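You operate a simulated robot arm through the tools that you are given. There is no shell and no other tool. Be economical: measure what you need, move in short steps, check, and stop when the job is done.

You run a simulated robot arm. Do the job below in one go: nothing can be reset, and whatever is moved stays where it is left.

## Task
Charge the red, yellow and blue buffer modules to 40 V in the cradle.
Fine: any bay; as many presses of the charge key as the three need together, no more.

It is judged by the outcome, as a careful person would: the job done as asked, and still so three seconds after it is handed in. It fails if anything else is knocked over, pushed out of place, dropped, spilled or broken.

## Robot
A 7-joint arm with a two-finger parallel gripper, fixed in place. Base frame: the origin is at the foot of the arm, x ahead of it, y to its left, z up. Readings come in mm, degrees, newtons and seconds.
With the tool pointing down near the work surface it reaches from about 320 to 740 mm from the base axis. Its first joint turns from -115.0 to 115.0 degrees. Payload 3.91 kg.
The TCP is the grasp point between the finger pads, 30 mm short of the fingertips. In the tool frame z runs along the fingers and y along their closing line. Largest opening 110 mm; finger width 20, thickness 10; the body of the gripper, 48 by 112 mm, starts 55 mm behind the TCP.
Orientation is that of the tool frame in the base frame, as a unit quaternion [x, y, z, w]. With the fingers straight down and closing along the base's y, the tool's x points along the base's -x, its y along +y and its z along -z.

## Interface
- The arm moves only by the tool jog_arm. Its argument "rows" is one flat list of numbers, 7 for each row, row after row: the shift along the tool's x, y, z in units of 50 mm (1.0 is 50 mm), then the turn, a rotation vector about the tool's x, y, z in units of 6 degrees (1.0 is 6 degrees), then the opening, from 0 (shut) to 1 (fully open). In form: [x, y, z, rx, ry, rz, claw, x, y, z, rx, ry, rz, claw, ...]. A call has 1 to 20 rows; each row shifts and turns the commanded pose from where the row before left it, along the tool's axes as they then stand. A call with a number of a shift or a turn outside -1 to 1 is refused whole. Rows are played at 5 a second. More than 50 mm and 8.6 degrees between two rows, or a gripper value outside its range, and nothing of the call is played. A pose out of reach is approached as far as the arm can. The call stops where the force on the tool passes 40 N (or 10 N more than at its start, if that is more) or the arm is blocked; 0.2 s more then pass. The fingers move at their own pace (about 108 mm/s each) and stop on an object; they squeeze with about 35 N. The grip force told is the motor's: it shows also when the fingers shut on nothing. Time passes only in rows, and 0.2 s behind the last, so rows that do not move let the fingers close. The reply holds the time, the measured pose of the TCP, the force on the tool along the base axes, the opening and the grip force, in the units named above and with some noise.
- Cameras (640 x 400 px; columns grow to the right, rows downward): "scene" is fixed at [398.1, 499.4, 1510.3]; the picture's right is [-0.83, -0.55, 0.00], its down [-0.51, 0.76, -0.40] and it looks along [0.22, -0.33, -0.92] (base axes); focal length 319 px, centre (320, 200). "wrist" rides on the gripper at [72, 17, -103] in the tool frame; the picture's right is [-0.23, 0.97, 0.00], its down [-0.76, -0.18, -0.62] and it looks along [-0.61, -0.14, 0.78] (tool axes); focal length 222 px, centre (320, 200). There is no depth. A picture from a camera that has moved, and an enlarged one, comes with that camera's place and axes in the base frame and with its lens.
- camera(camera): a new picture of that camera. It takes no simulated time.
- move_column(by): slides the trunk up (or, below 0, down) by that many mm; the arm rides with it, the base frame stays. It gives what a move gives, with no picture.
- inspect(camera, box): a new picture of the part [left, top, right, bottom] of that camera's present view, enlarged. It takes no simulated time.
- hand_in(): hands the job in; it is judged then, once.

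Go step by step. Nothing tells you positions but the pictures and the camera data: compare them with the known pose of the tool, close in by small moves and look again before you grip or let go. The budget is 120 turns and 84 pictures, counting those below and the enlarged ones. Unless the task says otherwise, let go and move clear before handing in, and close with one line.

The tools are called as name(argument=value, ...) on one line, values as JSON. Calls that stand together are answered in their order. jog_arm: Moves the arm, as the interface text tells. Its arguments: {"type":"object","properties":{"rows":{"type":"array","items":{"type":"number"}}},"required":["rows"]} The other tools are called the same way: move_column (by) slides the trunk up or down; camera (camera) takes a picture; inspect (camera, box) takes an enlarged picture of a part of a camera's view; hand_in () hands the job in.

At the start:

```text
time: 0.0
position: [350.0, 245.4, 1087.5]
tcp_rot: [0.001, 1.0, 0.0, 0.001]
wrist_force: [0.3, -0.3, -0.7]
finger_gap: 110.0
finger_force: 0.0
trunk travel left (down, up): [-725.0, 265.0]
```

scene: 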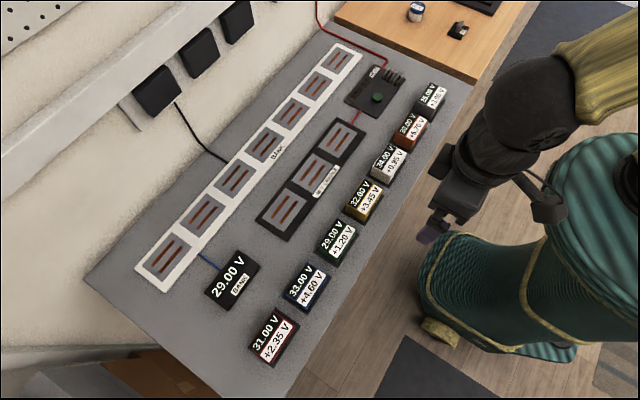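
wrist: 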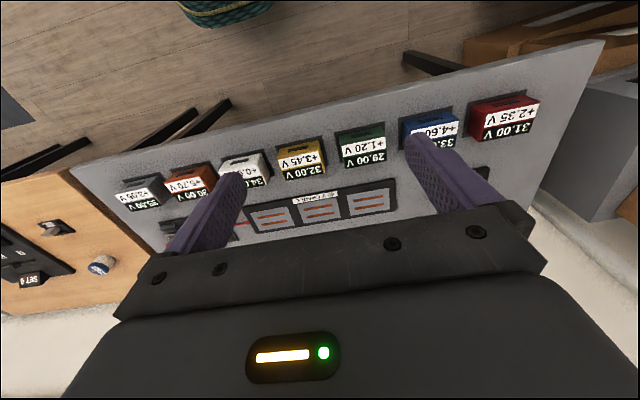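

I see seven labelled modules in a row, a white bank strip, a black three-bay cradle and a key box with a green button. I'll enlarge the views to read the labels.

inspect(camera="scene", box=[240, 60, 450, 240])

inspect(camera="scene", box=[330, 50, 450, 130])

inspect(camera="scene", box=[190, 190, 390, 370])

```text
2.22 times, centred on (345, 150) of scene
camera zoom: at [398.1, 499.4, 1510.3], right [-0.83, -0.55, 0.0], down [-0.51, 0.76, -0.4], along [0.22, -0.33, -0.92], focal length 709 px, centre (264, 311)
```

zoom: 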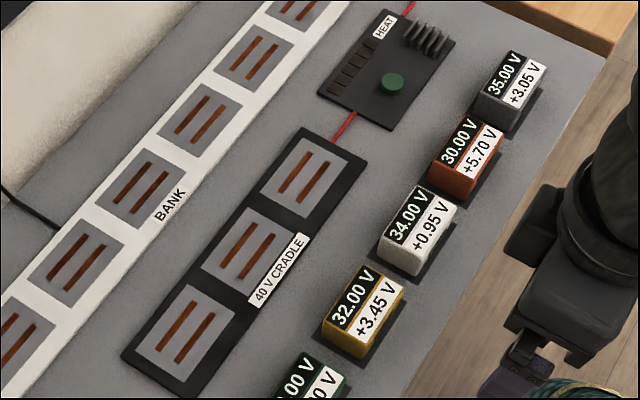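

```text
5.00 times, centred on (390, 90) of scene
camera zoom: at [398.1, 499.4, 1510.3], right [-0.83, -0.55, 0.0], down [-0.51, 0.76, -0.4], along [0.22, -0.33, -0.92], focal length 1595 px, centre (-30, 750)
```

zoom: 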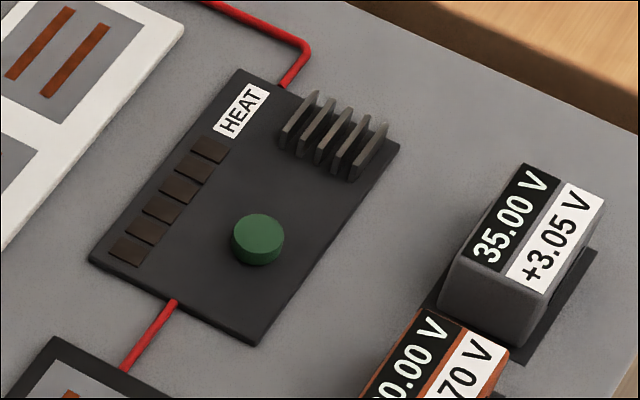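

```text
2.22 times, centred on (290, 280) of scene
camera zoom: at [398.1, 499.4, 1510.3], right [-0.83, -0.55, 0.0], down [-0.51, 0.76, -0.4], along [0.22, -0.33, -0.92], focal length 709 px, centre (387, 22)
```

zoom: 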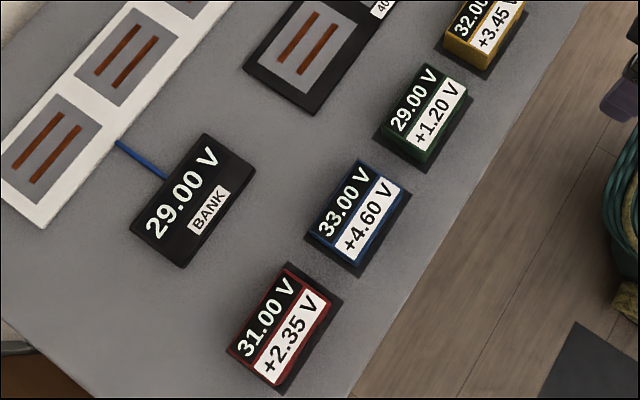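

The label on each module seems to be its gain per press; modules sit at x≈480 with a 125 mm pitch, and cradle bays at x≈633, y≈303/175/48. I'll go above the yellow one for a closer look.

jog_arm(rows=[-0.65, -0.33, 0.6, 0, 0, 0, 1, -0.65, -0.33, 0.6, 0, 0, 0, 1, -0.65, -0.33, 0.6, 0, 0, 0, 1, -0.65, -0.33, 0.6, 0, 0, 0, 1, 0, 0, 0, 0, 0, 0, 1])

camera(camera="wrist")

camera(camera="scene")

```text
time: 1.2
position: [480.5, 178.6, 967.0]
tcp_rot: [0.001, 1.0, -0.001, 0.0]
wrist_force: [-0.1, -0.3, 0.6]
finger_gap: 110.0
finger_force: 0.3
trunk travel left (down, up): [-725.0, 265.0]
```

```text
78 pictures are left
camera wrist: at [407.8, 194.7, 1071.9], right [0.23, 0.97, 0.0], down [0.76, -0.18, 0.62], along [0.61, -0.14, -0.78], focal length 222 px, centre (320, 200)
```

wrist: 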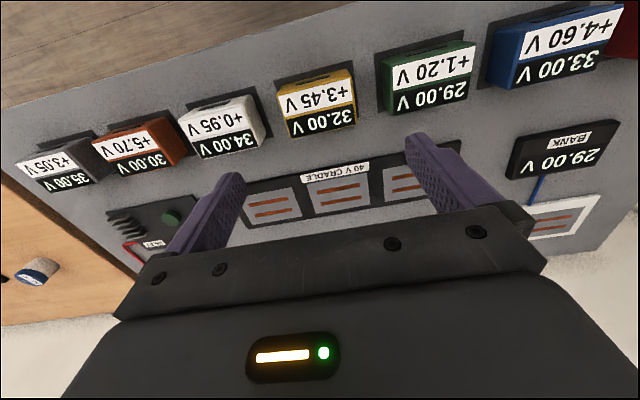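

```text
77 pictures are left
```

scene: 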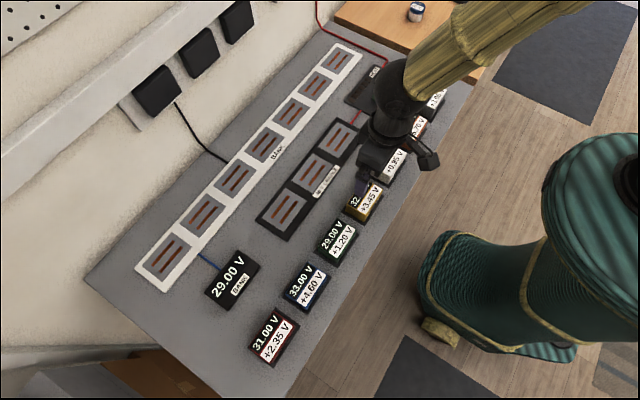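

I'll enlarge the wrist view on the yellow module to measure its size and height.

inspect(camera="wrist", box=[250, 50, 390, 150])

inspect(camera="wrist", box=[240, 130, 460, 230])

inspect(camera="scene", box=[230, 210, 350, 380])

```text
4.00 times, centred on (320, 100) of wrist
camera zoom: at [407.8, 194.7, 1071.9], right [0.23, 0.97, 0.0], down [0.76, -0.18, 0.62], along [0.61, -0.14, -0.78], focal length 888 px, centre (320, 600)
```

zoom: 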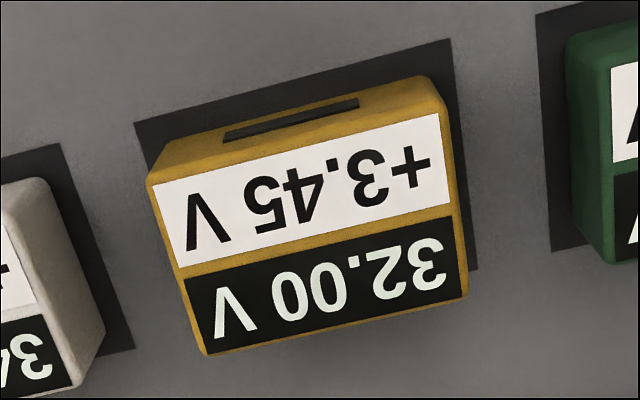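

```text
2.91 times, centred on (350, 180) of wrist
camera zoom: at [407.8, 194.7, 1071.9], right [0.23, 0.97, 0.0], down [0.76, -0.18, 0.62], along [0.61, -0.14, -0.78], focal length 646 px, centre (233, 258)
```

zoom: 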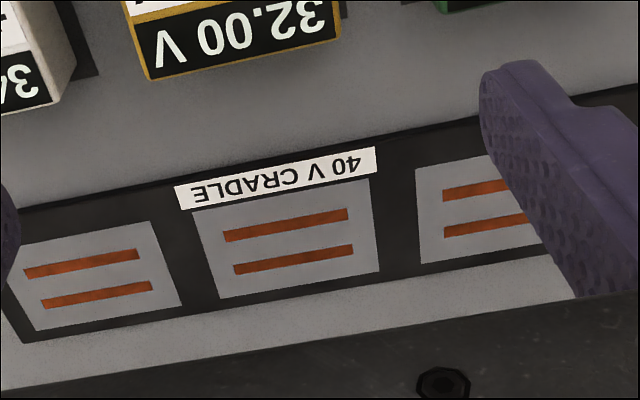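

```text
2.35 times, centred on (290, 295) of scene
camera zoom: at [398.1, 499.4, 1510.3], right [-0.83, -0.55, 0.0], down [-0.51, 0.76, -0.4], along [0.22, -0.33, -0.92], focal length 751 px, centre (391, -24)
```

zoom: 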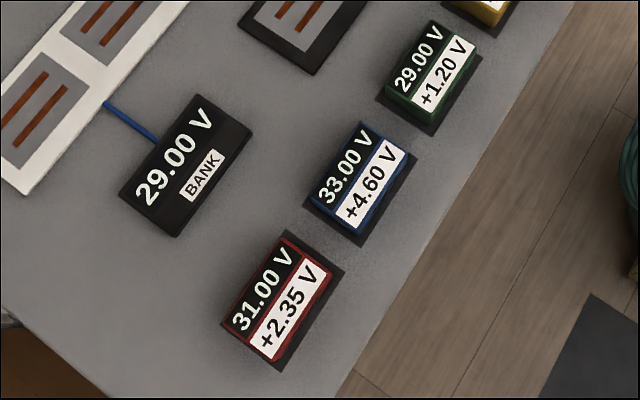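

Yellow's centre comes out at about (486, 176), top z≈805, size about 82×52; the middle bay's centre is about (641, 175). I'll descend partway and check the alignment.

jog_arm(rows=[-0.11, -0.05, 0.9, 0, 0, 0, 1, 0, 0, 0.9, 0, 0, 0, 1, 0, 0, 0, 0, 0, 0, 1])

camera(camera="wrist")

inspect(camera="scene", box=[310, 130, 430, 240])

```text
time: 2.0
position: [486.2, 176.2, 877.2]
tcp_rot: [0.001, 1.0, 0.001, 0.0]
wrist_force: [-0.1, -0.1, -0.6]
finger_gap: 110.0
finger_force: 0.1
trunk travel left (down, up): [-725.0, 265.0]
```

```text
73 pictures are left
camera wrist: at [412.7, 191.6, 981.6], right [0.23, 0.97, 0.0], down [0.76, -0.18, 0.62], along [0.61, -0.14, -0.78], focal length 222 px, centre (320, 200)
```

wrist: 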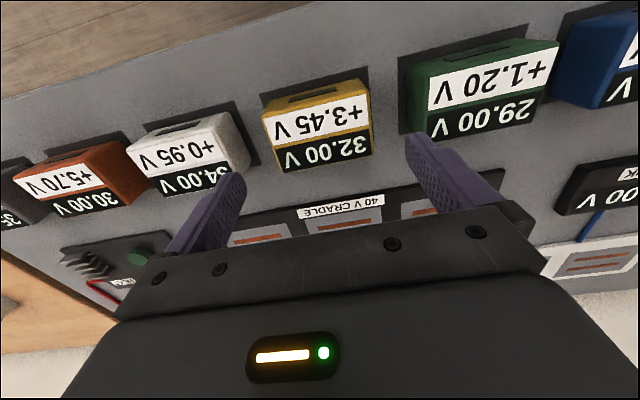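

```text
3.64 times, centred on (370, 185) of scene
camera zoom: at [398.1, 499.4, 1510.3], right [-0.83, -0.55, 0.0], down [-0.51, 0.76, -0.4], along [0.22, -0.33, -0.92], focal length 1160 px, centre (138, 254)
```

zoom: 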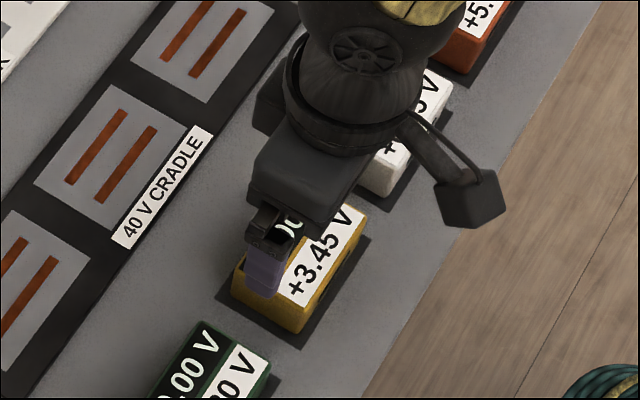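

Alignment looks good to within a few mm, so I'll descend and grip.

jog_arm(rows=[0.03, 0.01, 0.75, 0, 0, 0, 1, 0, 0, 0.73, 0, 0, 0, 1, 0, 0, 0, 0, 0, 0, 1, 0, 0, 0, 0, 0, 0, 0.6, 0, 0, 0, 0, 0, 0, 0.6, 0, 0, 0, 0, 0, 0, 0.6, 0, 0, 0, 0, 0, 0, 0.6])

camera(camera="wrist")

```text
time: 3.6
position: [485.1, 176.9, 805.1]
tcp_rot: [0.0, 1.0, 0.0, 0.0]
wrist_force: [-0.4, -0.7, 0.8]
finger_gap: 85.6
finger_force: 34.8
trunk travel left (down, up): [-725.0, 265.0]
```

```text
71 pictures are left
camera wrist: at [411.6, 193.5, 908.7], right [0.23, 0.97, 0.0], down [0.76, -0.18, 0.62], along [0.61, -0.14, -0.78], focal length 222 px, centre (320, 200)
```

wrist: 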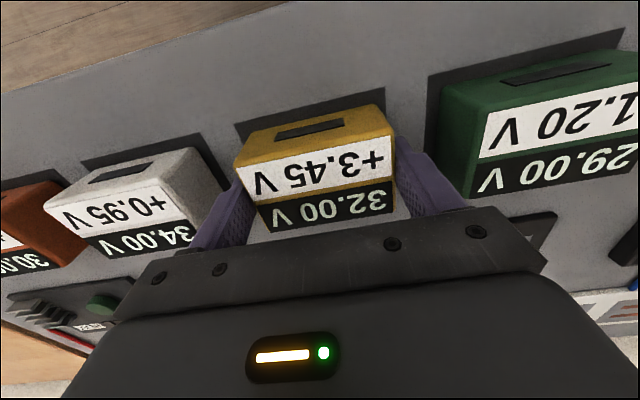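

The yellow module is gripped, so I'll lift it 100 mm and carry it over the right-hand bay at about (641, 52).

jog_arm(rows=[0, 0, -0.5, 0, 0, 0, 0.6, 0, 0, -0.7, 0, 0, 0, 0.6, 0, 0, -0.8, 0, 0, 0, 0.6, -0.6, -0.5, 0, 0, 0, 0, 0.6, -0.63, -0.5, 0, 0, 0, 0, 0.6, -0.63, -0.5, 0, 0, 0, 0, 0.6, -0.63, -0.5, 0, 0, 0, 0, 0.6, -0.63, -0.5, 0, 0, 0, 0, 0.6, 0, 0, 0, 0, 0, 0, 0.6])

camera(camera="wrist")

inspect(camera="scene", box=[260, 60, 440, 240])

```text
time: 5.6
position: [638.0, 50.9, 902.7]
tcp_rot: [0.0, 1.0, 0.0, 0.0]
wrist_force: [-0.2, 0.0, -2.0]
finger_gap: 85.9
finger_force: 34.6
trunk travel left (down, up): [-725.0, 265.0]
```

```text
70 pictures are left
camera wrist: at [566.1, 68.0, 1006.1], right [0.23, 0.97, 0.0], down [0.76, -0.18, 0.62], along [0.61, -0.14, -0.78], focal length 222 px, centre (320, 200)
```

wrist: 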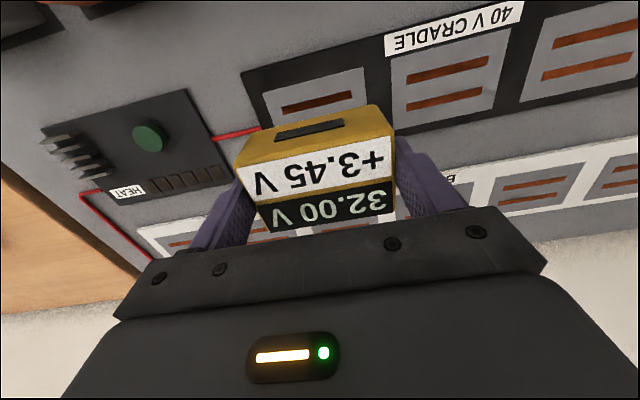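

```text
2.22 times, centred on (350, 150) of scene
camera zoom: at [398.1, 499.4, 1510.3], right [-0.83, -0.55, 0.0], down [-0.51, 0.76, -0.4], along [0.22, -0.33, -0.92], focal length 709 px, centre (253, 311)
```

zoom: 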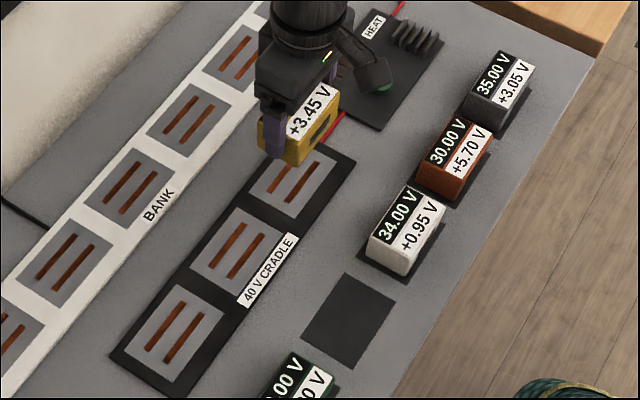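

The module is over the right-hand bay, whose centre I read as (640, 50.5). I'll lower to just above it and check.

jog_arm(rows=[-0.05, 0, 0.6, 0, 0, 0, 0.6, 0, 0, 0.6, 0, 0, 0, 0.6, 0, 0, 0.5, 0, 0, 0, 0.6, 0, 0, 0, 0, 0, 0, 0.6])

camera(camera="wrist")

inspect(camera="scene", box=[290, 80, 390, 180])

```text
time: 6.6
position: [641.9, 49.9, 817.1]
tcp_rot: [0.0, 1.0, 0.001, 0.0]
wrist_force: [1.2, -0.3, -2.0]
finger_gap: 85.5
finger_force: 35.4
trunk travel left (down, up): [-725.0, 265.0]
```

```text
68 pictures are left
camera wrist: at [569.0, 67.4, 920.9], right [0.23, 0.97, 0.0], down [0.76, -0.18, 0.62], along [0.61, -0.14, -0.78], focal length 222 px, centre (320, 200)
```

wrist: 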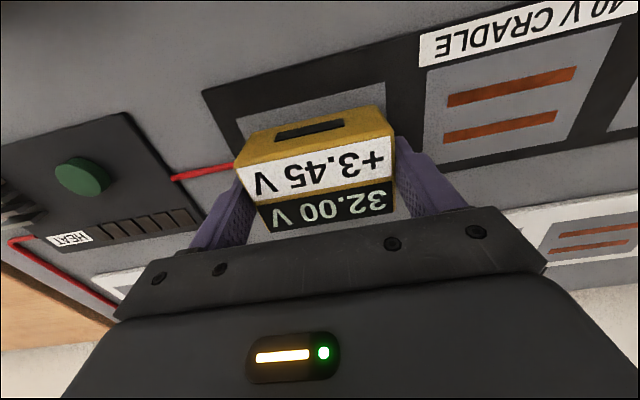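

```text
4.00 times, centred on (340, 130) of scene
camera zoom: at [398.1, 499.4, 1510.3], right [-0.83, -0.55, 0.0], down [-0.51, 0.76, -0.4], along [0.22, -0.33, -0.92], focal length 1276 px, centre (240, 480)
```

zoom: 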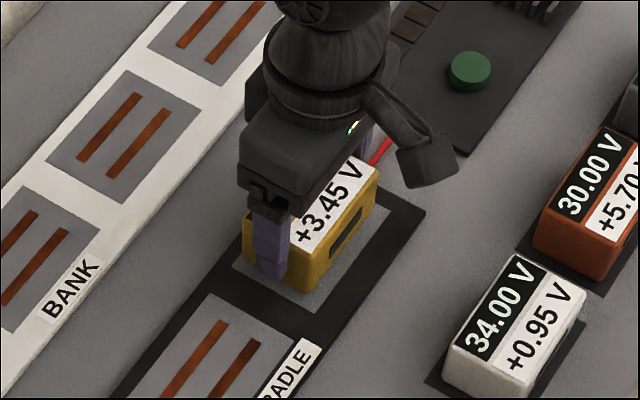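

It is centred within a mm or two; I'll lower in small steps until contact.

jog_arm(rows=[0.03, 0.01, 0.05, 0, 0, 0, 0.6, 0, 0, 0.05, 0, 0, 0, 0.6, 0, 0, 0.04, 0, 0, 0, 0.6, 0, 0, 0, 0, 0, 0, 0.6])

```text
time: 7.6
position: [640.7, 49.9, 813.0]
tcp_rot: [0.002, 1.0, 0.0, 0.001]
wrist_force: [-2.1, -2.5, 12.5]
finger_gap: 85.5
finger_force: 34.8
trunk travel left (down, up): [-725.0, 265.0]
```

Contact came at z≈813, so the bay floor is about 8 mm above the mats. I'll release, rise and check.

jog_arm(rows=[0, 0, 0, 0, 0, 0, 0.95, 0, 0, 0, 0, 0, 0, 0.95, 0, 0, -0.5, 0, 0, 0, 0.95, 0, 0, -0.8, 0, 0, 0, 0.95, 0, 0, -0.8, 0, 0, 0, 0.95, 0, 0, 0, 0, 0, 0, 0.95])

camera(camera="wrist")

camera(camera="scene")

```text
time: 9.0
position: [642.5, 52.2, 918.1]
tcp_rot: [0.0, 1.0, 0.0, -0.001]
wrist_force: [-1.0, 0.2, 0.1]
finger_gap: 104.6
finger_force: 0.0
trunk travel left (down, up): [-725.0, 265.0]
```

```text
66 pictures are left
camera wrist: at [569.2, 68.6, 1021.1], right [0.23, 0.97, 0.0], down [0.76, -0.18, 0.62], along [0.61, -0.14, -0.78], focal length 222 px, centre (320, 200)
```

wrist: 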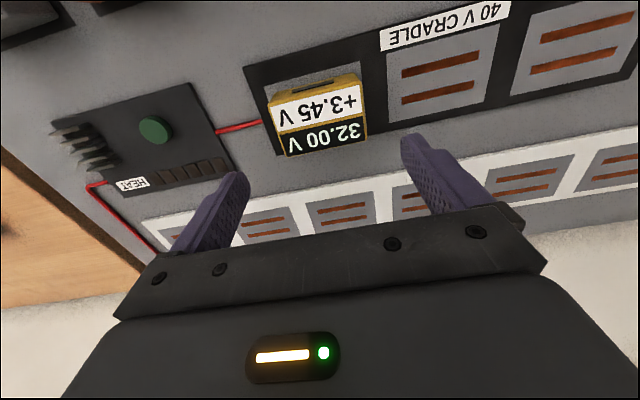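

```text
65 pictures are left
```

scene: 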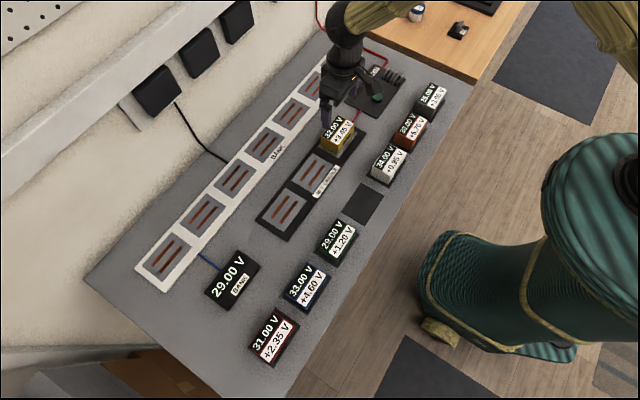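

Yellow sits well in its bay. Next I'll move above the blue module at about (485, 426).

jog_arm(rows=[0.39, 0.93, 0, 0, 0, 0, 1, 0.39, 0.93, 0, 0, 0, 0, 1, 0.39, 0.93, 0, 0, 0, 0, 1, 0.39, 0.93, 0, 0, 0, 0, 1, 0.39, 0.93, 0, 0, 0, 0, 1, 0.39, 0.93, 0, 0, 0, 0, 1, 0.39, 0.93, 0, 0, 0, 0, 1, 0.39, 0.93, 0, 0, 0, 0, 1, 0, 0, 0, 0, 0, 0, 1])

camera(camera="wrist")

```text
refused: row 1 steps farther than a row can; nothing moved
```

```text
64 pictures are left
camera wrist: at [569.2, 68.6, 1021.1], right [0.23, 0.97, 0.0], down [0.76, -0.18, 0.62], along [0.61, -0.14, -0.78], focal length 222 px, centre (320, 200)
```

wrist: 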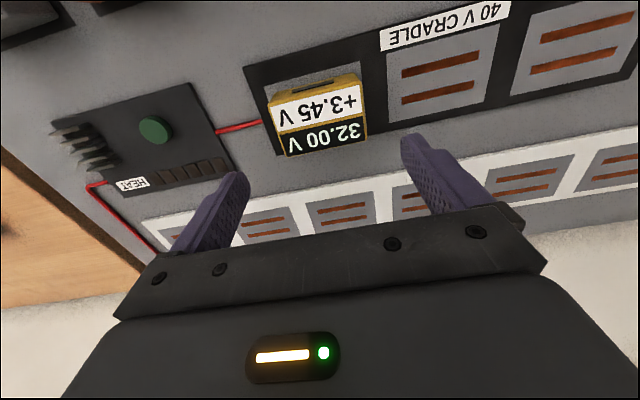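

The combined step was too long and nothing moved, so I'll repeat it with smaller rows.

jog_arm(rows=[0.315, 0.748, 0, 0, 0, 0, 1, 0.315, 0.748, 0, 0, 0, 0, 1, 0.315, 0.748, 0, 0, 0, 0, 1, 0.315, 0.748, 0, 0, 0, 0, 1, 0.315, 0.748, 0, 0, 0, 0, 1, 0.315, 0.748, 0, 0, 0, 0, 1, 0.315, 0.748, 0, 0, 0, 0, 1, 0.315, 0.748, 0, 0, 0, 0, 1, 0.315, 0.748, 0, 0, 0, 0, 1, 0.315, 0.748, 0, 0, 0, 0, 1, 0, 0, 0, 0, 0, 0, 1])

camera(camera="wrist")

```text
time: 11.4
position: [484.2, 425.3, 918.4]
tcp_rot: [0.0, 1.0, -0.001, 0.0]
wrist_force: [-0.1, 0.3, -0.2]
finger_gap: 110.2
finger_force: 0.0
trunk travel left (down, up): [-725.0, 265.0]
```

```text
63 pictures are left
camera wrist: at [411.2, 443.0, 1022.0], right [0.23, 0.97, 0.0], down [0.76, -0.18, 0.62], along [0.61, -0.14, -0.78], focal length 222 px, centre (320, 200)
```

wrist: 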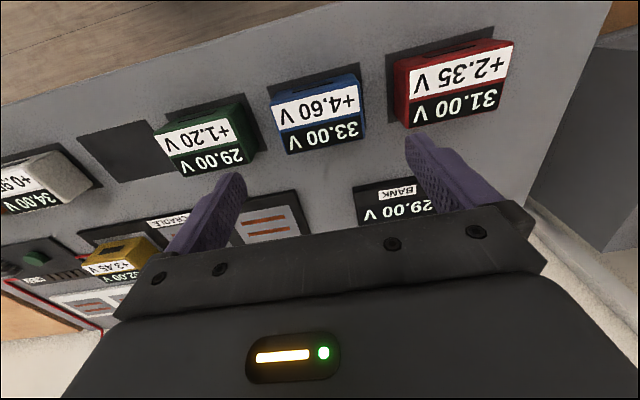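

Blue's centre reads as about (486, 426), directly below the tool. I'll descend and grip.

jog_arm(rows=[-0.03, 0.01, 0.8, 0, 0, 0, 1, 0, 0, 0.8, 0, 0, 0, 1, 0, 0, 0.66, 0, 0, 0, 1, 0, 0, 0, 0, 0, 0, 1, 0, 0, 0, 0, 0, 0, 0.6, 0, 0, 0, 0, 0, 0, 0.6, 0, 0, 0, 0, 0, 0, 0.6, 0, 0, 0, 0, 0, 0, 0.6])

camera(camera="wrist")

```text
time: 13.2
position: [484.5, 427.7, 804.5]
tcp_rot: [0.0, 1.0, 0.0, 0.0]
wrist_force: [1.5, -0.6, 3.2]
finger_gap: 85.6
finger_force: 34.7
trunk travel left (down, up): [-725.0, 265.0]
```

```text
62 pictures are left
camera wrist: at [410.7, 444.4, 908.4], right [0.23, 0.97, 0.0], down [0.76, -0.18, 0.62], along [0.61, -0.14, -0.78], focal length 222 px, centre (320, 200)
```

wrist: 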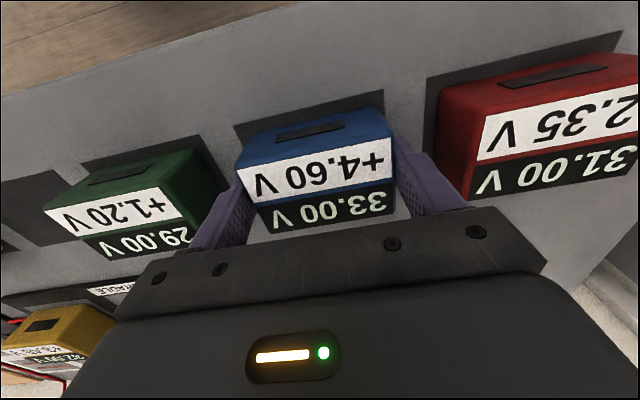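

Blue is gripped. I'll lift it 115 mm and carry it to the middle bay at about (640, 175).

jog_arm(rows=[0, 0, -0.5, 0, 0, 0, 0.6, 0, 0, -0.8, 0, 0, 0, 0.6, 0, 0, -0.9, 0, 0, 0, 0.6, -0.445, -0.721, 0, 0, 0, 0, 0.6, -0.445, -0.721, 0, 0, 0, 0, 0.6, -0.445, -0.721, 0, 0, 0, 0, 0.6, -0.445, -0.721, 0, 0, 0, 0, 0.6, -0.445, -0.721, 0, 0, 0, 0, 0.6, -0.445, -0.721, 0, 0, 0, 0, 0.6, -0.445, -0.721, 0, 0, 0, 0, 0.6, 0, 0, 0, 0, 0, 0, 0.6, 0, 0, 0.8, 0, 0, 0, 0.6, 0, 0, 0.5, 0, 0, 0, 0.6, 0, 0, 0, 0, 0, 0, 0.6])

camera(camera="wrist")

```text
time: 16.2
position: [640.0, 173.4, 847.3]
tcp_rot: [-0.001, 1.0, 0.0, 0.001]
wrist_force: [0.0, 0.4, -1.6]
finger_gap: 85.6
finger_force: 34.8
trunk travel left (down, up): [-725.0, 265.0]
```

```text
61 pictures are left
camera wrist: at [566.7, 190.8, 951.2], right [0.23, 0.97, 0.0], down [0.76, -0.18, 0.62], along [0.61, -0.14, -0.78], focal length 222 px, centre (320, 200)
```

wrist: 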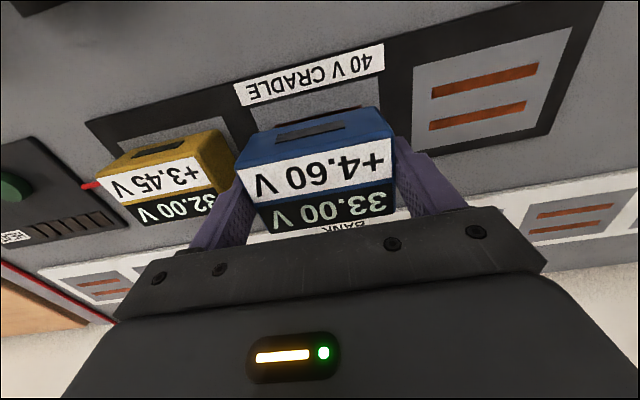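

Alignment is close and needs a +2 mm shift in y. I'll lower to contact.

jog_arm(rows=[0, 0.04, 0.55, 0, 0, 0, 0.6, 0, 0, 0.05, 0, 0, 0, 0.6, 0, 0, 0.05, 0, 0, 0, 0.6, 0, 0, 0.04, 0, 0, 0, 0.6, 0, 0, 0, 0, 0, 0, 0.6])

```text
time: 17.4
position: [639.3, 176.0, 813.3]
tcp_rot: [0.001, 1.0, 0.0, 0.0]
wrist_force: [0.6, -0.8, -1.8]
finger_gap: 85.6
finger_force: 35.0
trunk travel left (down, up): [-725.0, 265.0]
```

There is no clear contact yet, so I'll lower a touch more.

jog_arm(rows=[0, 0, 0.02, 0, 0, 0, 0.6, 0, 0, 0, 0, 0, 0, 0.6])

```text
time: 18.0
position: [639.2, 175.7, 813.1]
tcp_rot: [0.0, 1.0, 0.0, 0.0]
wrist_force: [-0.8, 0.1, 0.5]
finger_gap: 85.7
finger_force: 34.7
trunk travel left (down, up): [-725.0, 265.0]
```

jog_arm(rows=[0, 0, 0.02, 0, 0, 0, 0.6, 0, 0, 0, 0, 0, 0, 0.6])

```text
time: 18.6
position: [638.4, 176.3, 812.5]
tcp_rot: [0.0, 1.0, 0.001, 0.001]
wrist_force: [-0.1, -0.1, 8.0]
finger_gap: 85.6
finger_force: 34.9
trunk travel left (down, up): [-725.0, 265.0]
```

Contact is felt at 8 N, so I'll release and rise.

jog_arm(rows=[0, 0, 0, 0, 0, 0, 0.95, 0, 0, 0, 0, 0, 0, 0.95, 0, 0, -0.5, 0, 0, 0, 0.95, 0, 0, -0.8, 0, 0, 0, 0.95, 0, 0, -0.8, 0, 0, 0, 0.95, 0, 0, 0, 0, 0, 0, 0.95])

camera(camera="wrist")

```text
time: 20.0
position: [639.9, 176.4, 917.7]
tcp_rot: [0.0, 1.0, 0.0, -0.001]
wrist_force: [-0.4, 0.1, 0.3]
finger_gap: 104.5
finger_force: 0.0
trunk travel left (down, up): [-725.0, 265.0]
```

```text
60 pictures are left
camera wrist: at [566.7, 194.1, 1021.1], right [0.23, 0.97, 0.0], down [0.76, -0.18, 0.62], along [0.61, -0.14, -0.78], focal length 222 px, centre (320, 200)
```

wrist: 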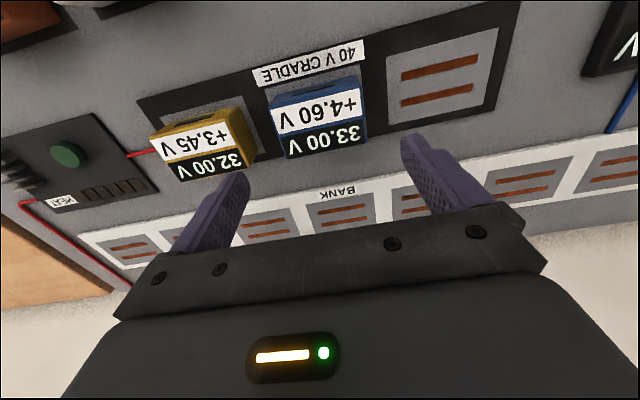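

Blue is seated in the middle bay. Now I'll go to the red module at about (485, 551).

jog_arm(rows=[0.31, 0.748, 0, 0, 0, 0, 1, 0.31, 0.748, 0, 0, 0, 0, 1, 0.31, 0.748, 0, 0, 0, 0, 1, 0.31, 0.748, 0, 0, 0, 0, 1, 0.31, 0.748, 0, 0, 0, 0, 1, 0.31, 0.748, 0, 0, 0, 0, 1, 0.31, 0.748, 0, 0, 0, 0, 1, 0.31, 0.748, 0, 0, 0, 0, 1, 0.31, 0.748, 0, 0, 0, 0, 1, 0.31, 0.748, 0, 0, 0, 0, 1, 0, 0, 0, 0, 0, 0, 1])

camera(camera="wrist")

```text
time: 22.4
position: [484.2, 550.7, 916.7]
tcp_rot: [0.0, 1.0, 0.0, 0.0]
wrist_force: [0.4, -0.3, 1.2]
finger_gap: 109.9
finger_force: 0.1
trunk travel left (down, up): [-725.0, 265.0]
```

```text
59 pictures are left
camera wrist: at [411.8, 568.0, 1020.7], right [0.23, 0.97, 0.0], down [0.76, -0.18, 0.62], along [0.61, -0.14, -0.78], focal length 222 px, centre (320, 200)
```

wrist: 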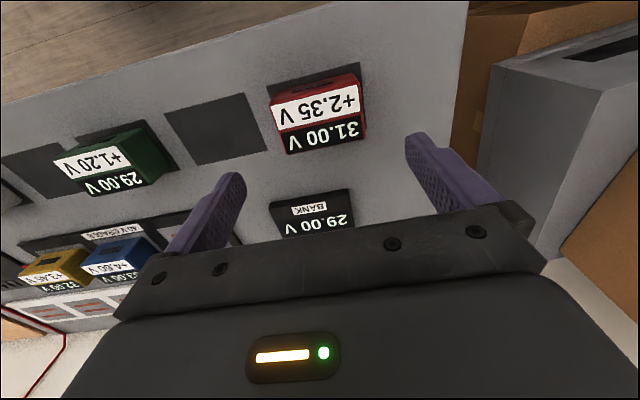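

The view matches blue's, so I'll descend and grip red.

jog_arm(rows=[-0.02, 0.01, 0.8, 0, 0, 0, 1, 0, 0, 0.8, 0, 0, 0, 1, 0, 0, 0.64, 0, 0, 0, 1, 0, 0, 0, 0, 0, 0, 1, 0, 0, 0, 0, 0, 0, 0.6, 0, 0, 0, 0, 0, 0, 0.6, 0, 0, 0, 0, 0, 0, 0.6, 0, 0, 0, 0, 0, 0, 0.6])

camera(camera="wrist")

```text
time: 24.2
position: [482.7, 547.2, 805.0]
tcp_rot: [0.0, 1.0, 0.0, 0.0]
wrist_force: [0.6, 0.8, 2.0]
finger_gap: 85.9
finger_force: 34.9
out of reach, approached as far as the arm can: row 3
trunk travel left (down, up): [-725.0, 265.0]
```

```text
58 pictures are left
camera wrist: at [411.1, 564.4, 909.3], right [0.23, 0.97, 0.0], down [0.76, -0.18, 0.62], along [0.61, -0.14, -0.78], focal length 222 px, centre (320, 200)
```

wrist: 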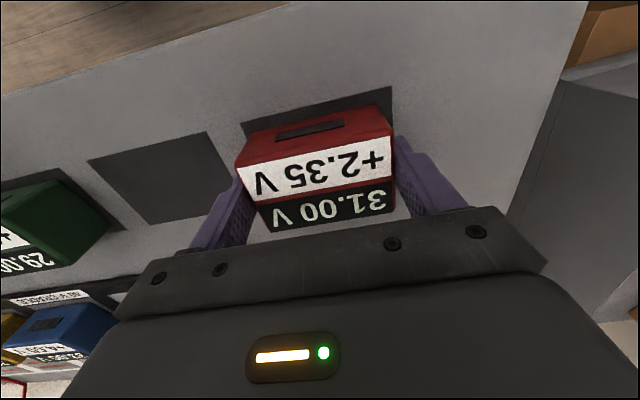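

Red is gripped, with the arm right at its reach limit. I'll lift and carry it to the left bay at about (640, 301), stopping high to check.

jog_arm(rows=[0, 0, -0.5, 0, 0, 0, 0.6, 0, 0, -0.8, 0, 0, 0, 0.6, 0, -0.3, -0.8, 0, 0, 0, 0.6, -0.449, -0.66, 0, 0, 0, 0, 0.6, -0.449, -0.66, 0, 0, 0, 0, 0.6, -0.449, -0.66, 0, 0, 0, 0, 0.6, -0.449, -0.66, 0, 0, 0, 0, 0.6, -0.449, -0.66, 0, 0, 0, 0, 0.6, -0.449, -0.66, 0, 0, 0, 0, 0.6, -0.449, -0.66, 0, 0, 0, 0, 0.6, 0, 0, 0, 0, 0, 0, 0.6, 0, 0, 0.6, 0, 0, 0, 0.6, 0, 0, 0, 0, 0, 0, 0.6])

camera(camera="wrist")

```text
time: 27.0
position: [675.7, 337.9, 879.7]
tcp_rot: [-0.001, 1.0, 0.0, 0.0]
wrist_force: [-0.9, -0.5, -2.8]
finger_gap: 85.7
finger_force: 34.9
out of reach, approached as far as the arm can: row 2, 3, 4, 5, 6, 8
trunk travel left (down, up): [-725.0, 265.0]
```

```text
57 pictures are left
camera wrist: at [602.8, 355.1, 983.6], right [0.23, 0.97, 0.0], down [0.76, -0.18, 0.62], along [0.61, -0.14, -0.78], focal length 222 px, centre (320, 200)
```

wrist: 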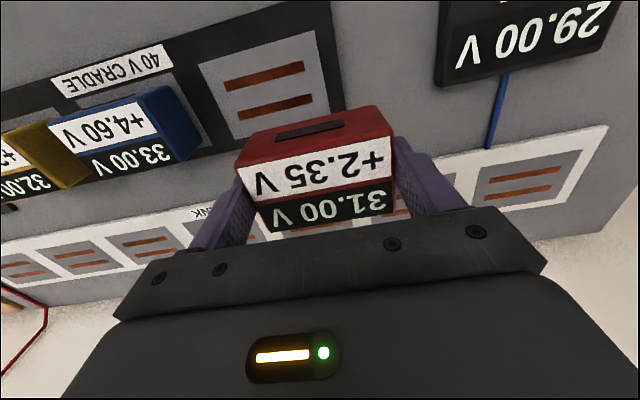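

The reach limit skewed the path to (676, 338), still clear of everything. I'll shift to (640, 301).

jog_arm(rows=[0.36, -0.37, 0, 0, 0, 0, 0.6, 0.36, -0.37, 0, 0, 0, 0, 0.6, 0, 0, 0.6, 0, 0, 0, 0.6, 0, 0, 0, 0, 0, 0, 0.6])

camera(camera="wrist")

```text
time: 28.0
position: [641.0, 302.8, 848.8]
tcp_rot: [0.001, 1.0, 0.0, 0.0]
wrist_force: [-0.7, -0.4, -1.4]
finger_gap: 85.5
finger_force: 35.2
trunk travel left (down, up): [-725.0, 265.0]
```

```text
56 pictures are left
camera wrist: at [568.1, 320.3, 952.7], right [0.23, 0.97, 0.0], down [0.76, -0.18, 0.62], along [0.61, -0.14, -0.78], focal length 222 px, centre (320, 200)
```

wrist: 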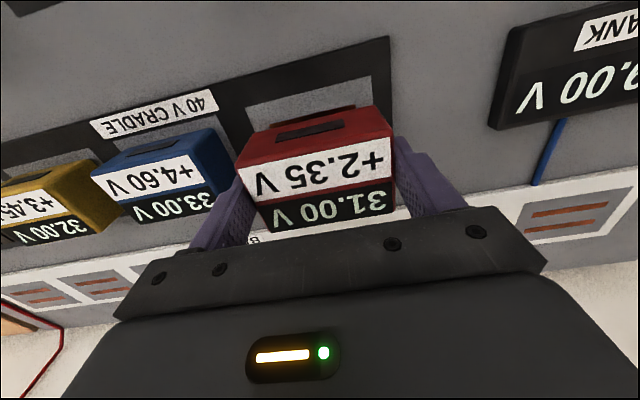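

The bay centre reads (640, 300.5). I'll make a small correction and lower to contact.

jog_arm(rows=[0.02, -0.04, 0.6, 0, 0, 0, 0.6, 0, 0, 0.06, 0, 0, 0, 0.6, 0, 0, 0.03, 0, 0, 0, 0.6, 0, 0, 0, 0, 0, 0, 0.6])

```text
time: 29.0
position: [639.0, 301.2, 814.8]
tcp_rot: [0.0, 1.0, -0.001, 0.001]
wrist_force: [-0.8, -0.3, -1.5]
finger_gap: 85.8
finger_force: 34.7
trunk travel left (down, up): [-725.0, 265.0]
```

jog_arm(rows=[0, 0, 0.025, 0, 0, 0, 0.6, 0, 0, 0.02, 0, 0, 0, 0.6, 0, 0, 0, 0, 0, 0, 0.6])

```text
time: 29.8
position: [639.5, 302.4, 813.0]
tcp_rot: [0.0, 1.0, 0.0, 0.0]
wrist_force: [2.5, -0.6, 5.7]
finger_gap: 86.0
finger_force: 34.5
trunk travel left (down, up): [-725.0, 265.0]
```

Contact is felt, so I'll release, rise and look.

jog_arm(rows=[0, 0, 0, 0, 0, 0, 0.95, 0, 0, 0, 0, 0, 0, 0.95, 0, 0, -0.5, 0, 0, 0, 0.95, 0, 0, -0.8, 0, 0, 0, 0.95, 0, 0, -0.8, 0, 0, 0, 0.95, 0, 0, 0, 0, 0, 0, 0.95])

camera(camera="wrist")

camera(camera="scene")

```text
time: 31.2
position: [638.4, 302.3, 917.3]
tcp_rot: [0.001, 1.0, 0.0, -0.001]
wrist_force: [-0.1, 0.0, 0.1]
finger_gap: 104.5
finger_force: 0.0
trunk travel left (down, up): [-725.0, 265.0]
```

```text
55 pictures are left
camera wrist: at [565.1, 319.2, 1021.1], right [0.23, 0.97, 0.0], down [0.76, -0.18, 0.62], along [0.61, -0.14, -0.78], focal length 222 px, centre (320, 200)
```

wrist: 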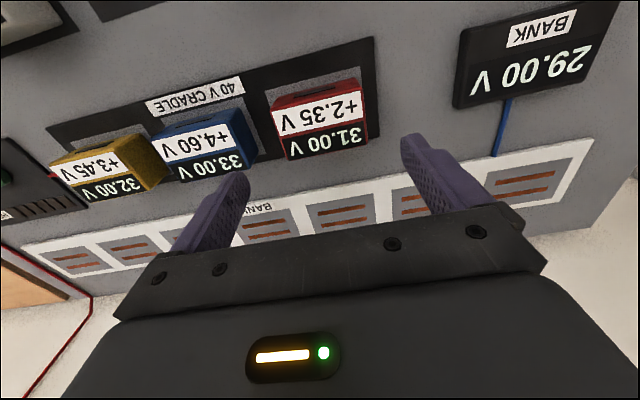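

```text
54 pictures are left
```

scene: 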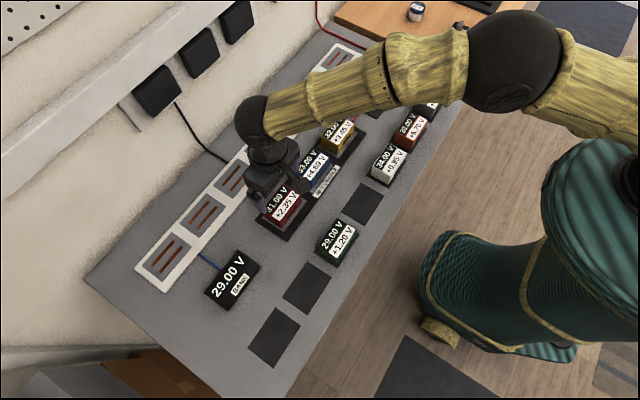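

All three modules are seated. I'll close the fingers and move above the green key at about (615, -121).

jog_arm(rows=[0.046, -0.846, 0, 0, 0, 0, 0.5, 0.046, -0.846, 0, 0, 0, 0, 0, 0.046, -0.846, 0, 0, 0, 0, 0, 0.046, -0.846, 0, 0, 0, 0, 0, 0.046, -0.846, 0, 0, 0, 0, 0, 0.046, -0.846, 0, 0, 0, 0, 0, 0.046, -0.846, 0, 0, 0, 0, 0, 0.046, -0.846, 0, 0, 0, 0, 0, 0.046, -0.846, 0, 0, 0, 0, 0, 0.046, -0.846, 0, 0, 0, 0, 0, 0, 0, 0, 0, 0, 0, 0])

camera(camera="wrist")

inspect(camera="scene", box=[240, 60, 440, 240])

```text
time: 33.6
position: [618.0, -120.1, 919.2]
tcp_rot: [0.0, 1.0, 0.0, 0.0]
wrist_force: [-0.1, -0.2, 0.3]
finger_gap: 0.0
finger_force: 35.7
trunk travel left (down, up): [-725.0, 265.0]
```

```text
53 pictures are left
camera wrist: at [545.2, -102.6, 1022.7], right [0.23, 0.97, 0.0], down [0.76, -0.18, 0.62], along [0.61, -0.14, -0.78], focal length 222 px, centre (320, 200)
```

wrist: 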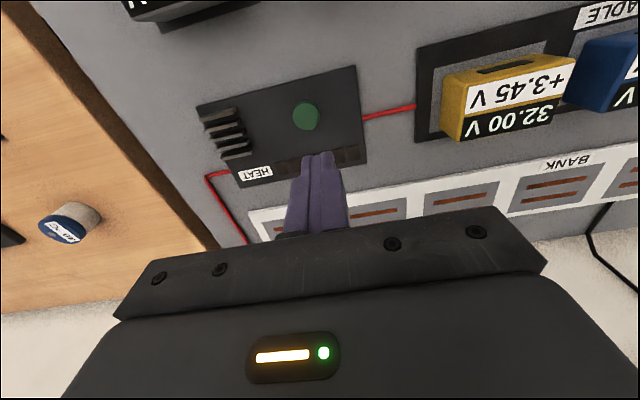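

```text
2.22 times, centred on (340, 150) of scene
camera zoom: at [398.1, 499.4, 1510.3], right [-0.83, -0.55, 0.0], down [-0.51, 0.76, -0.4], along [0.22, -0.33, -0.92], focal length 709 px, centre (276, 311)
```

zoom: 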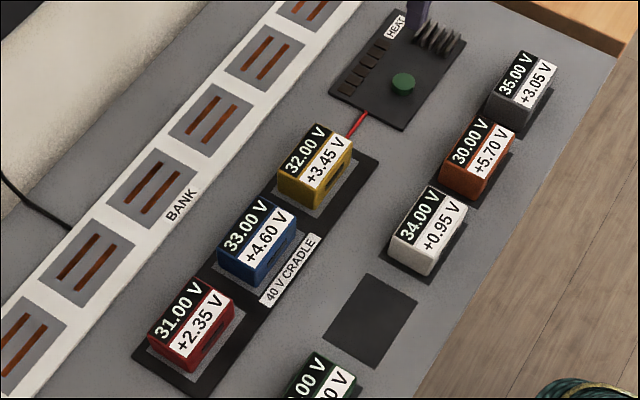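

All views agree if the key top is at z≈775, which puts it at about (619, -132). I'll shift, lower to just above it and look.

jog_arm(rows=[-0.02, -0.24, 0.6, 0, 0, 0, 0, 0, 0, 0.7, 0, 0, 0, 0, 0, 0, 0.4, 0, 0, 0, 0, 0, 0, 0, 0, 0, 0, 0])

camera(camera="wrist")

inspect(camera="scene", box=[330, 40, 430, 120])

```text
time: 34.6
position: [617.1, -132.6, 834.0]
tcp_rot: [-0.001, 1.0, 0.0, 0.0]
wrist_force: [-0.5, 0.3, 0.7]
finger_gap: 0.0
finger_force: 34.9
trunk travel left (down, up): [-725.0, 265.0]
```

```text
51 pictures are left
camera wrist: at [544.9, -115.4, 937.7], right [0.23, 0.97, 0.0], down [0.76, -0.18, 0.62], along [0.61, -0.14, -0.78], focal length 222 px, centre (320, 200)
```

wrist: 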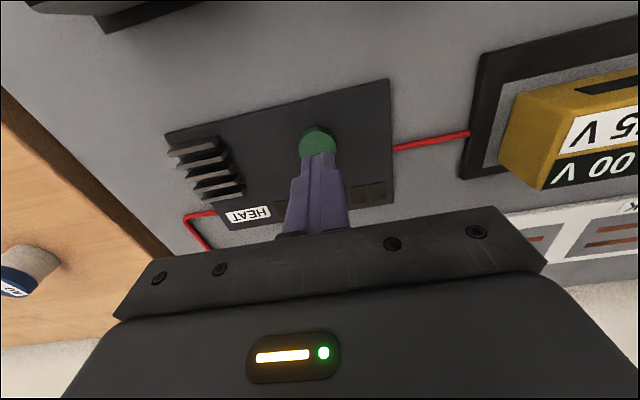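

```text
5.00 times, centred on (380, 80) of scene
camera zoom: at [398.1, 499.4, 1510.3], right [-0.83, -0.55, 0.0], down [-0.51, 0.76, -0.4], along [0.22, -0.33, -0.92], focal length 1595 px, centre (20, 800)
```

zoom: 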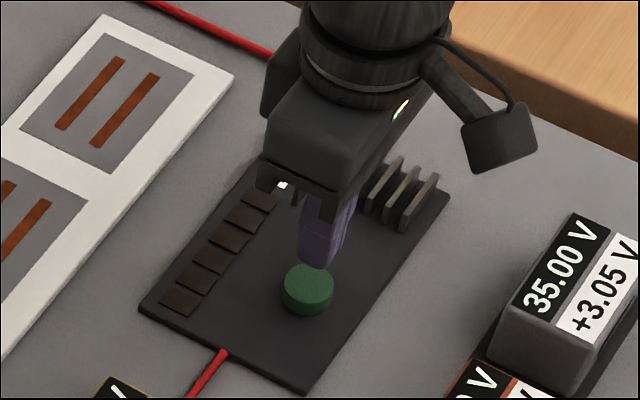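

The fingertips are lined up over the key, about 20 mm above it. I'll lower gently in small steps.

jog_arm(rows=[0.04, 0, 0.2, 0, 0, 0, 0, 0, 0, 0.1, 0, 0, 0, 0, 0, 0, 0, 0, 0, 0, 0])

inspect(camera="scene", box=[330, 40, 430, 120])

```text
time: 35.4
position: [615.8, -133.2, 817.8]
tcp_rot: [0.001, 1.0, 0.0, 0.0]
wrist_force: [-0.6, 0.0, -0.2]
finger_gap: 0.2
finger_force: 34.6
trunk travel left (down, up): [-725.0, 265.0]
```

```text
5.00 times, centred on (380, 80) of scene
camera zoom: at [398.1, 499.4, 1510.3], right [-0.83, -0.55, 0.0], down [-0.51, 0.76, -0.4], along [0.22, -0.33, -0.92], focal length 1595 px, centre (20, 800)
```

zoom: 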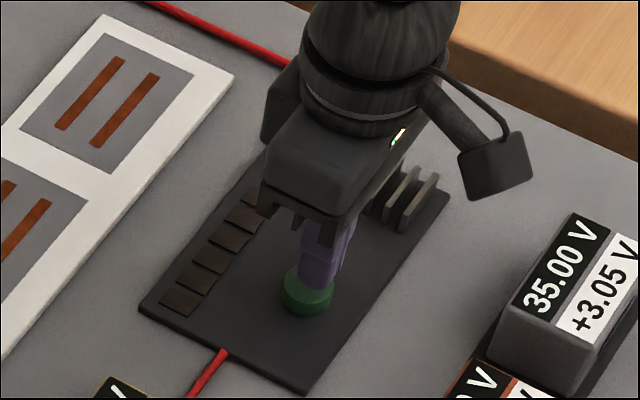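

I'll press slowly in 1.5 mm steps.

jog_arm(rows=[0, 0, 0.03, 0, 0, 0, 0, 0, 0, 0.03, 0, 0, 0, 0, 0, 0, 0.03, 0, 0, 0, 0, 0, 0, 0, 0, 0, 0, 0])

inspect(camera="scene", box=[240, 40, 440, 220])

```text
time: 36.4
position: [613.7, -133.4, 812.6]
tcp_rot: [0.0, 1.0, 0.0, 0.0]
wrist_force: [-0.8, 0.0, 0.6]
finger_gap: 0.0
finger_force: 34.9
trunk travel left (down, up): [-725.0, 265.0]
```

```text
2.22 times, centred on (340, 130) of scene
camera zoom: at [398.1, 499.4, 1510.3], right [-0.83, -0.55, 0.0], down [-0.51, 0.76, -0.4], along [0.22, -0.33, -0.92], focal length 709 px, centre (276, 356)
```

zoom: 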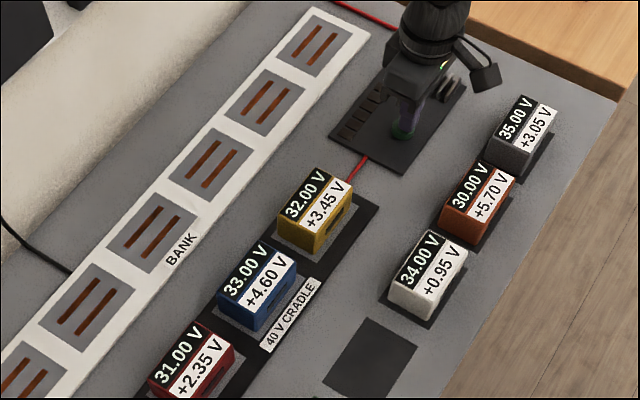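

There is no contact yet, with the tip at z≈782. I'll continue down.

jog_arm(rows=[0, 0, 0.03, 0, 0, 0, 0, 0, 0, 0.03, 0, 0, 0, 0, 0, 0, 0, 0, 0, 0, 0])

inspect(camera="scene", box=[240, 40, 440, 220])

```text
time: 37.2
position: [614.4, -131.4, 809.4]
tcp_rot: [0.001, 1.0, 0.0, 0.001]
wrist_force: [0.6, 0.5, 1.0]
finger_gap: 0.1
finger_force: 34.6
trunk travel left (down, up): [-725.0, 265.0]
```

```text
2.22 times, centred on (340, 130) of scene
camera zoom: at [398.1, 499.4, 1510.3], right [-0.83, -0.55, 0.0], down [-0.51, 0.76, -0.4], along [0.22, -0.33, -0.92], focal length 709 px, centre (276, 356)
```

zoom: 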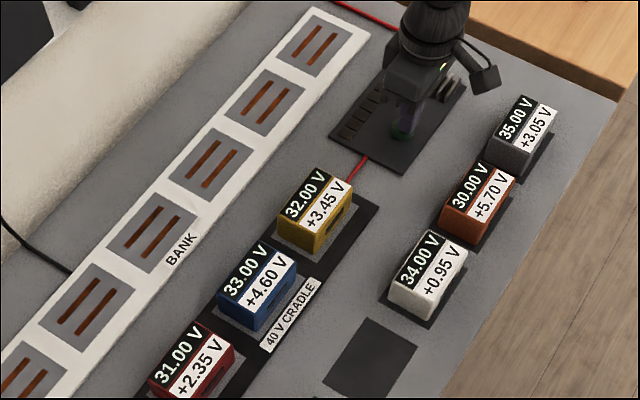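

jog_arm(rows=[0, 0, 0.03, 0, 0, 0, 0, 0, 0, 0, 0, 0, 0, 0])

inspect(camera="scene", box=[350, 60, 410, 110])

```text
time: 37.8
position: [616.0, -134.1, 808.0]
tcp_rot: [0.0, 1.0, 0.0, 0.0]
wrist_force: [-0.3, 0.6, 0.6]
finger_gap: 0.0
finger_force: 35.3
trunk travel left (down, up): [-725.0, 265.0]
```

```text
8.00 times, centred on (380, 85) of scene
camera zoom: at [398.1, 499.4, 1510.3], right [-0.83, -0.55, 0.0], down [-0.51, 0.76, -0.4], along [0.22, -0.33, -0.92], focal length 2552 px, centre (-160, 1120)
```

zoom: 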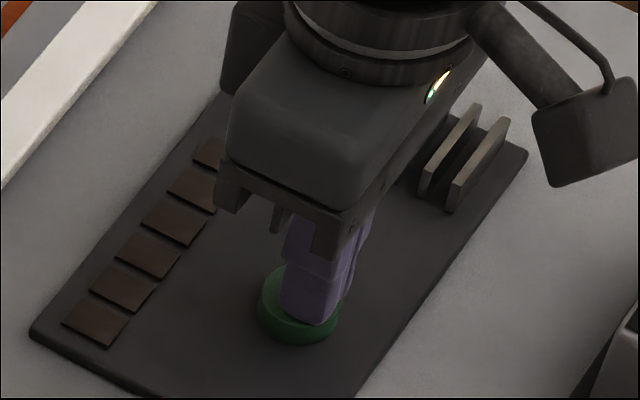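

jog_arm(rows=[0, 0, 0.03, 0, 0, 0, 0, 0, 0, 0, 0, 0, 0, 0])

```text
time: 38.4
position: [613.9, -132.8, 805.8]
tcp_rot: [-0.001, 1.0, 0.0, 0.0]
wrist_force: [-0.3, 0.4, 1.0]
finger_gap: 0.0
finger_force: 35.4
trunk travel left (down, up): [-725.0, 265.0]
```

jog_arm(rows=[0, 0, 0.03, 0, 0, 0, 0, 0, 0, 0, 0, 0, 0, 0])

inspect(camera="scene", box=[240, 50, 420, 220])

```text
time: 39.0
position: [615.0, -133.4, 804.9]
tcp_rot: [0.0, 1.0, 0.0, -0.001]
wrist_force: [-0.1, 1.5, 2.5]
finger_gap: 0.0
finger_force: 34.4
trunk travel left (down, up): [-725.0, 265.0]
```

```text
2.35 times, centred on (330, 135) of scene
camera zoom: at [398.1, 499.4, 1510.3], right [-0.83, -0.55, 0.0], down [-0.51, 0.76, -0.4], along [0.22, -0.33, -0.92], focal length 751 px, centre (296, 353)
```

zoom: 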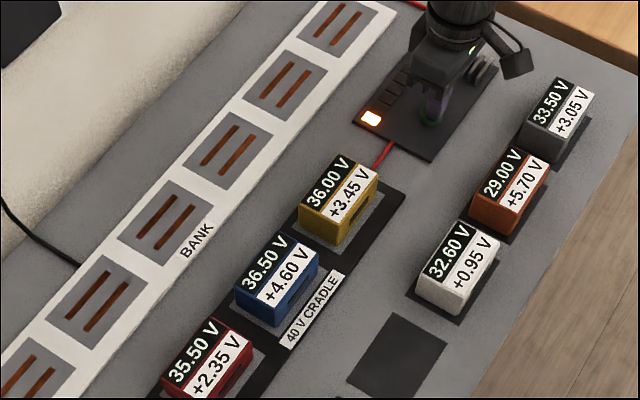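

The key press registered: yellow 36.0, blue 36.5, red 35.5 (each gap halved), one heat segment lit, and the modules outside drooped a little. I'll lift off the key and watch the heat before pressing again.

jog_arm(rows=[0, 0, -0.25, 0, 0, 0, 0, 0, 0, 0, 0, 0, 0, 0])

inspect(camera="scene", box=[240, 50, 420, 220])

```text
time: 39.6
position: [615.6, -133.5, 816.8]
tcp_rot: [0.0, 1.0, 0.0, -0.001]
wrist_force: [0.7, -1.3, 0.4]
finger_gap: 0.2
finger_force: 35.9
trunk travel left (down, up): [-725.0, 265.0]
```

```text
2.35 times, centred on (330, 135) of scene
camera zoom: at [398.1, 499.4, 1510.3], right [-0.83, -0.55, 0.0], down [-0.51, 0.76, -0.4], along [0.22, -0.33, -0.92], focal length 751 px, centre (296, 353)
```

zoom: 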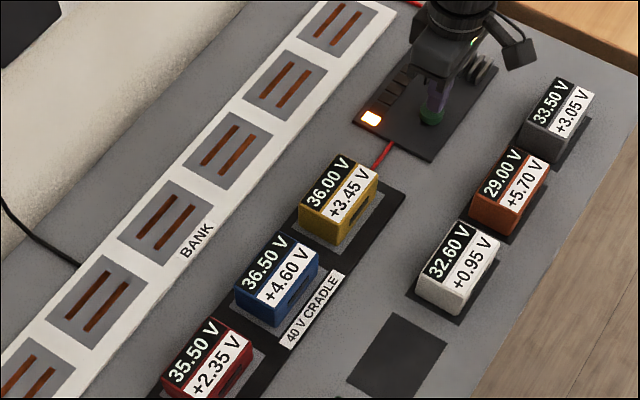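

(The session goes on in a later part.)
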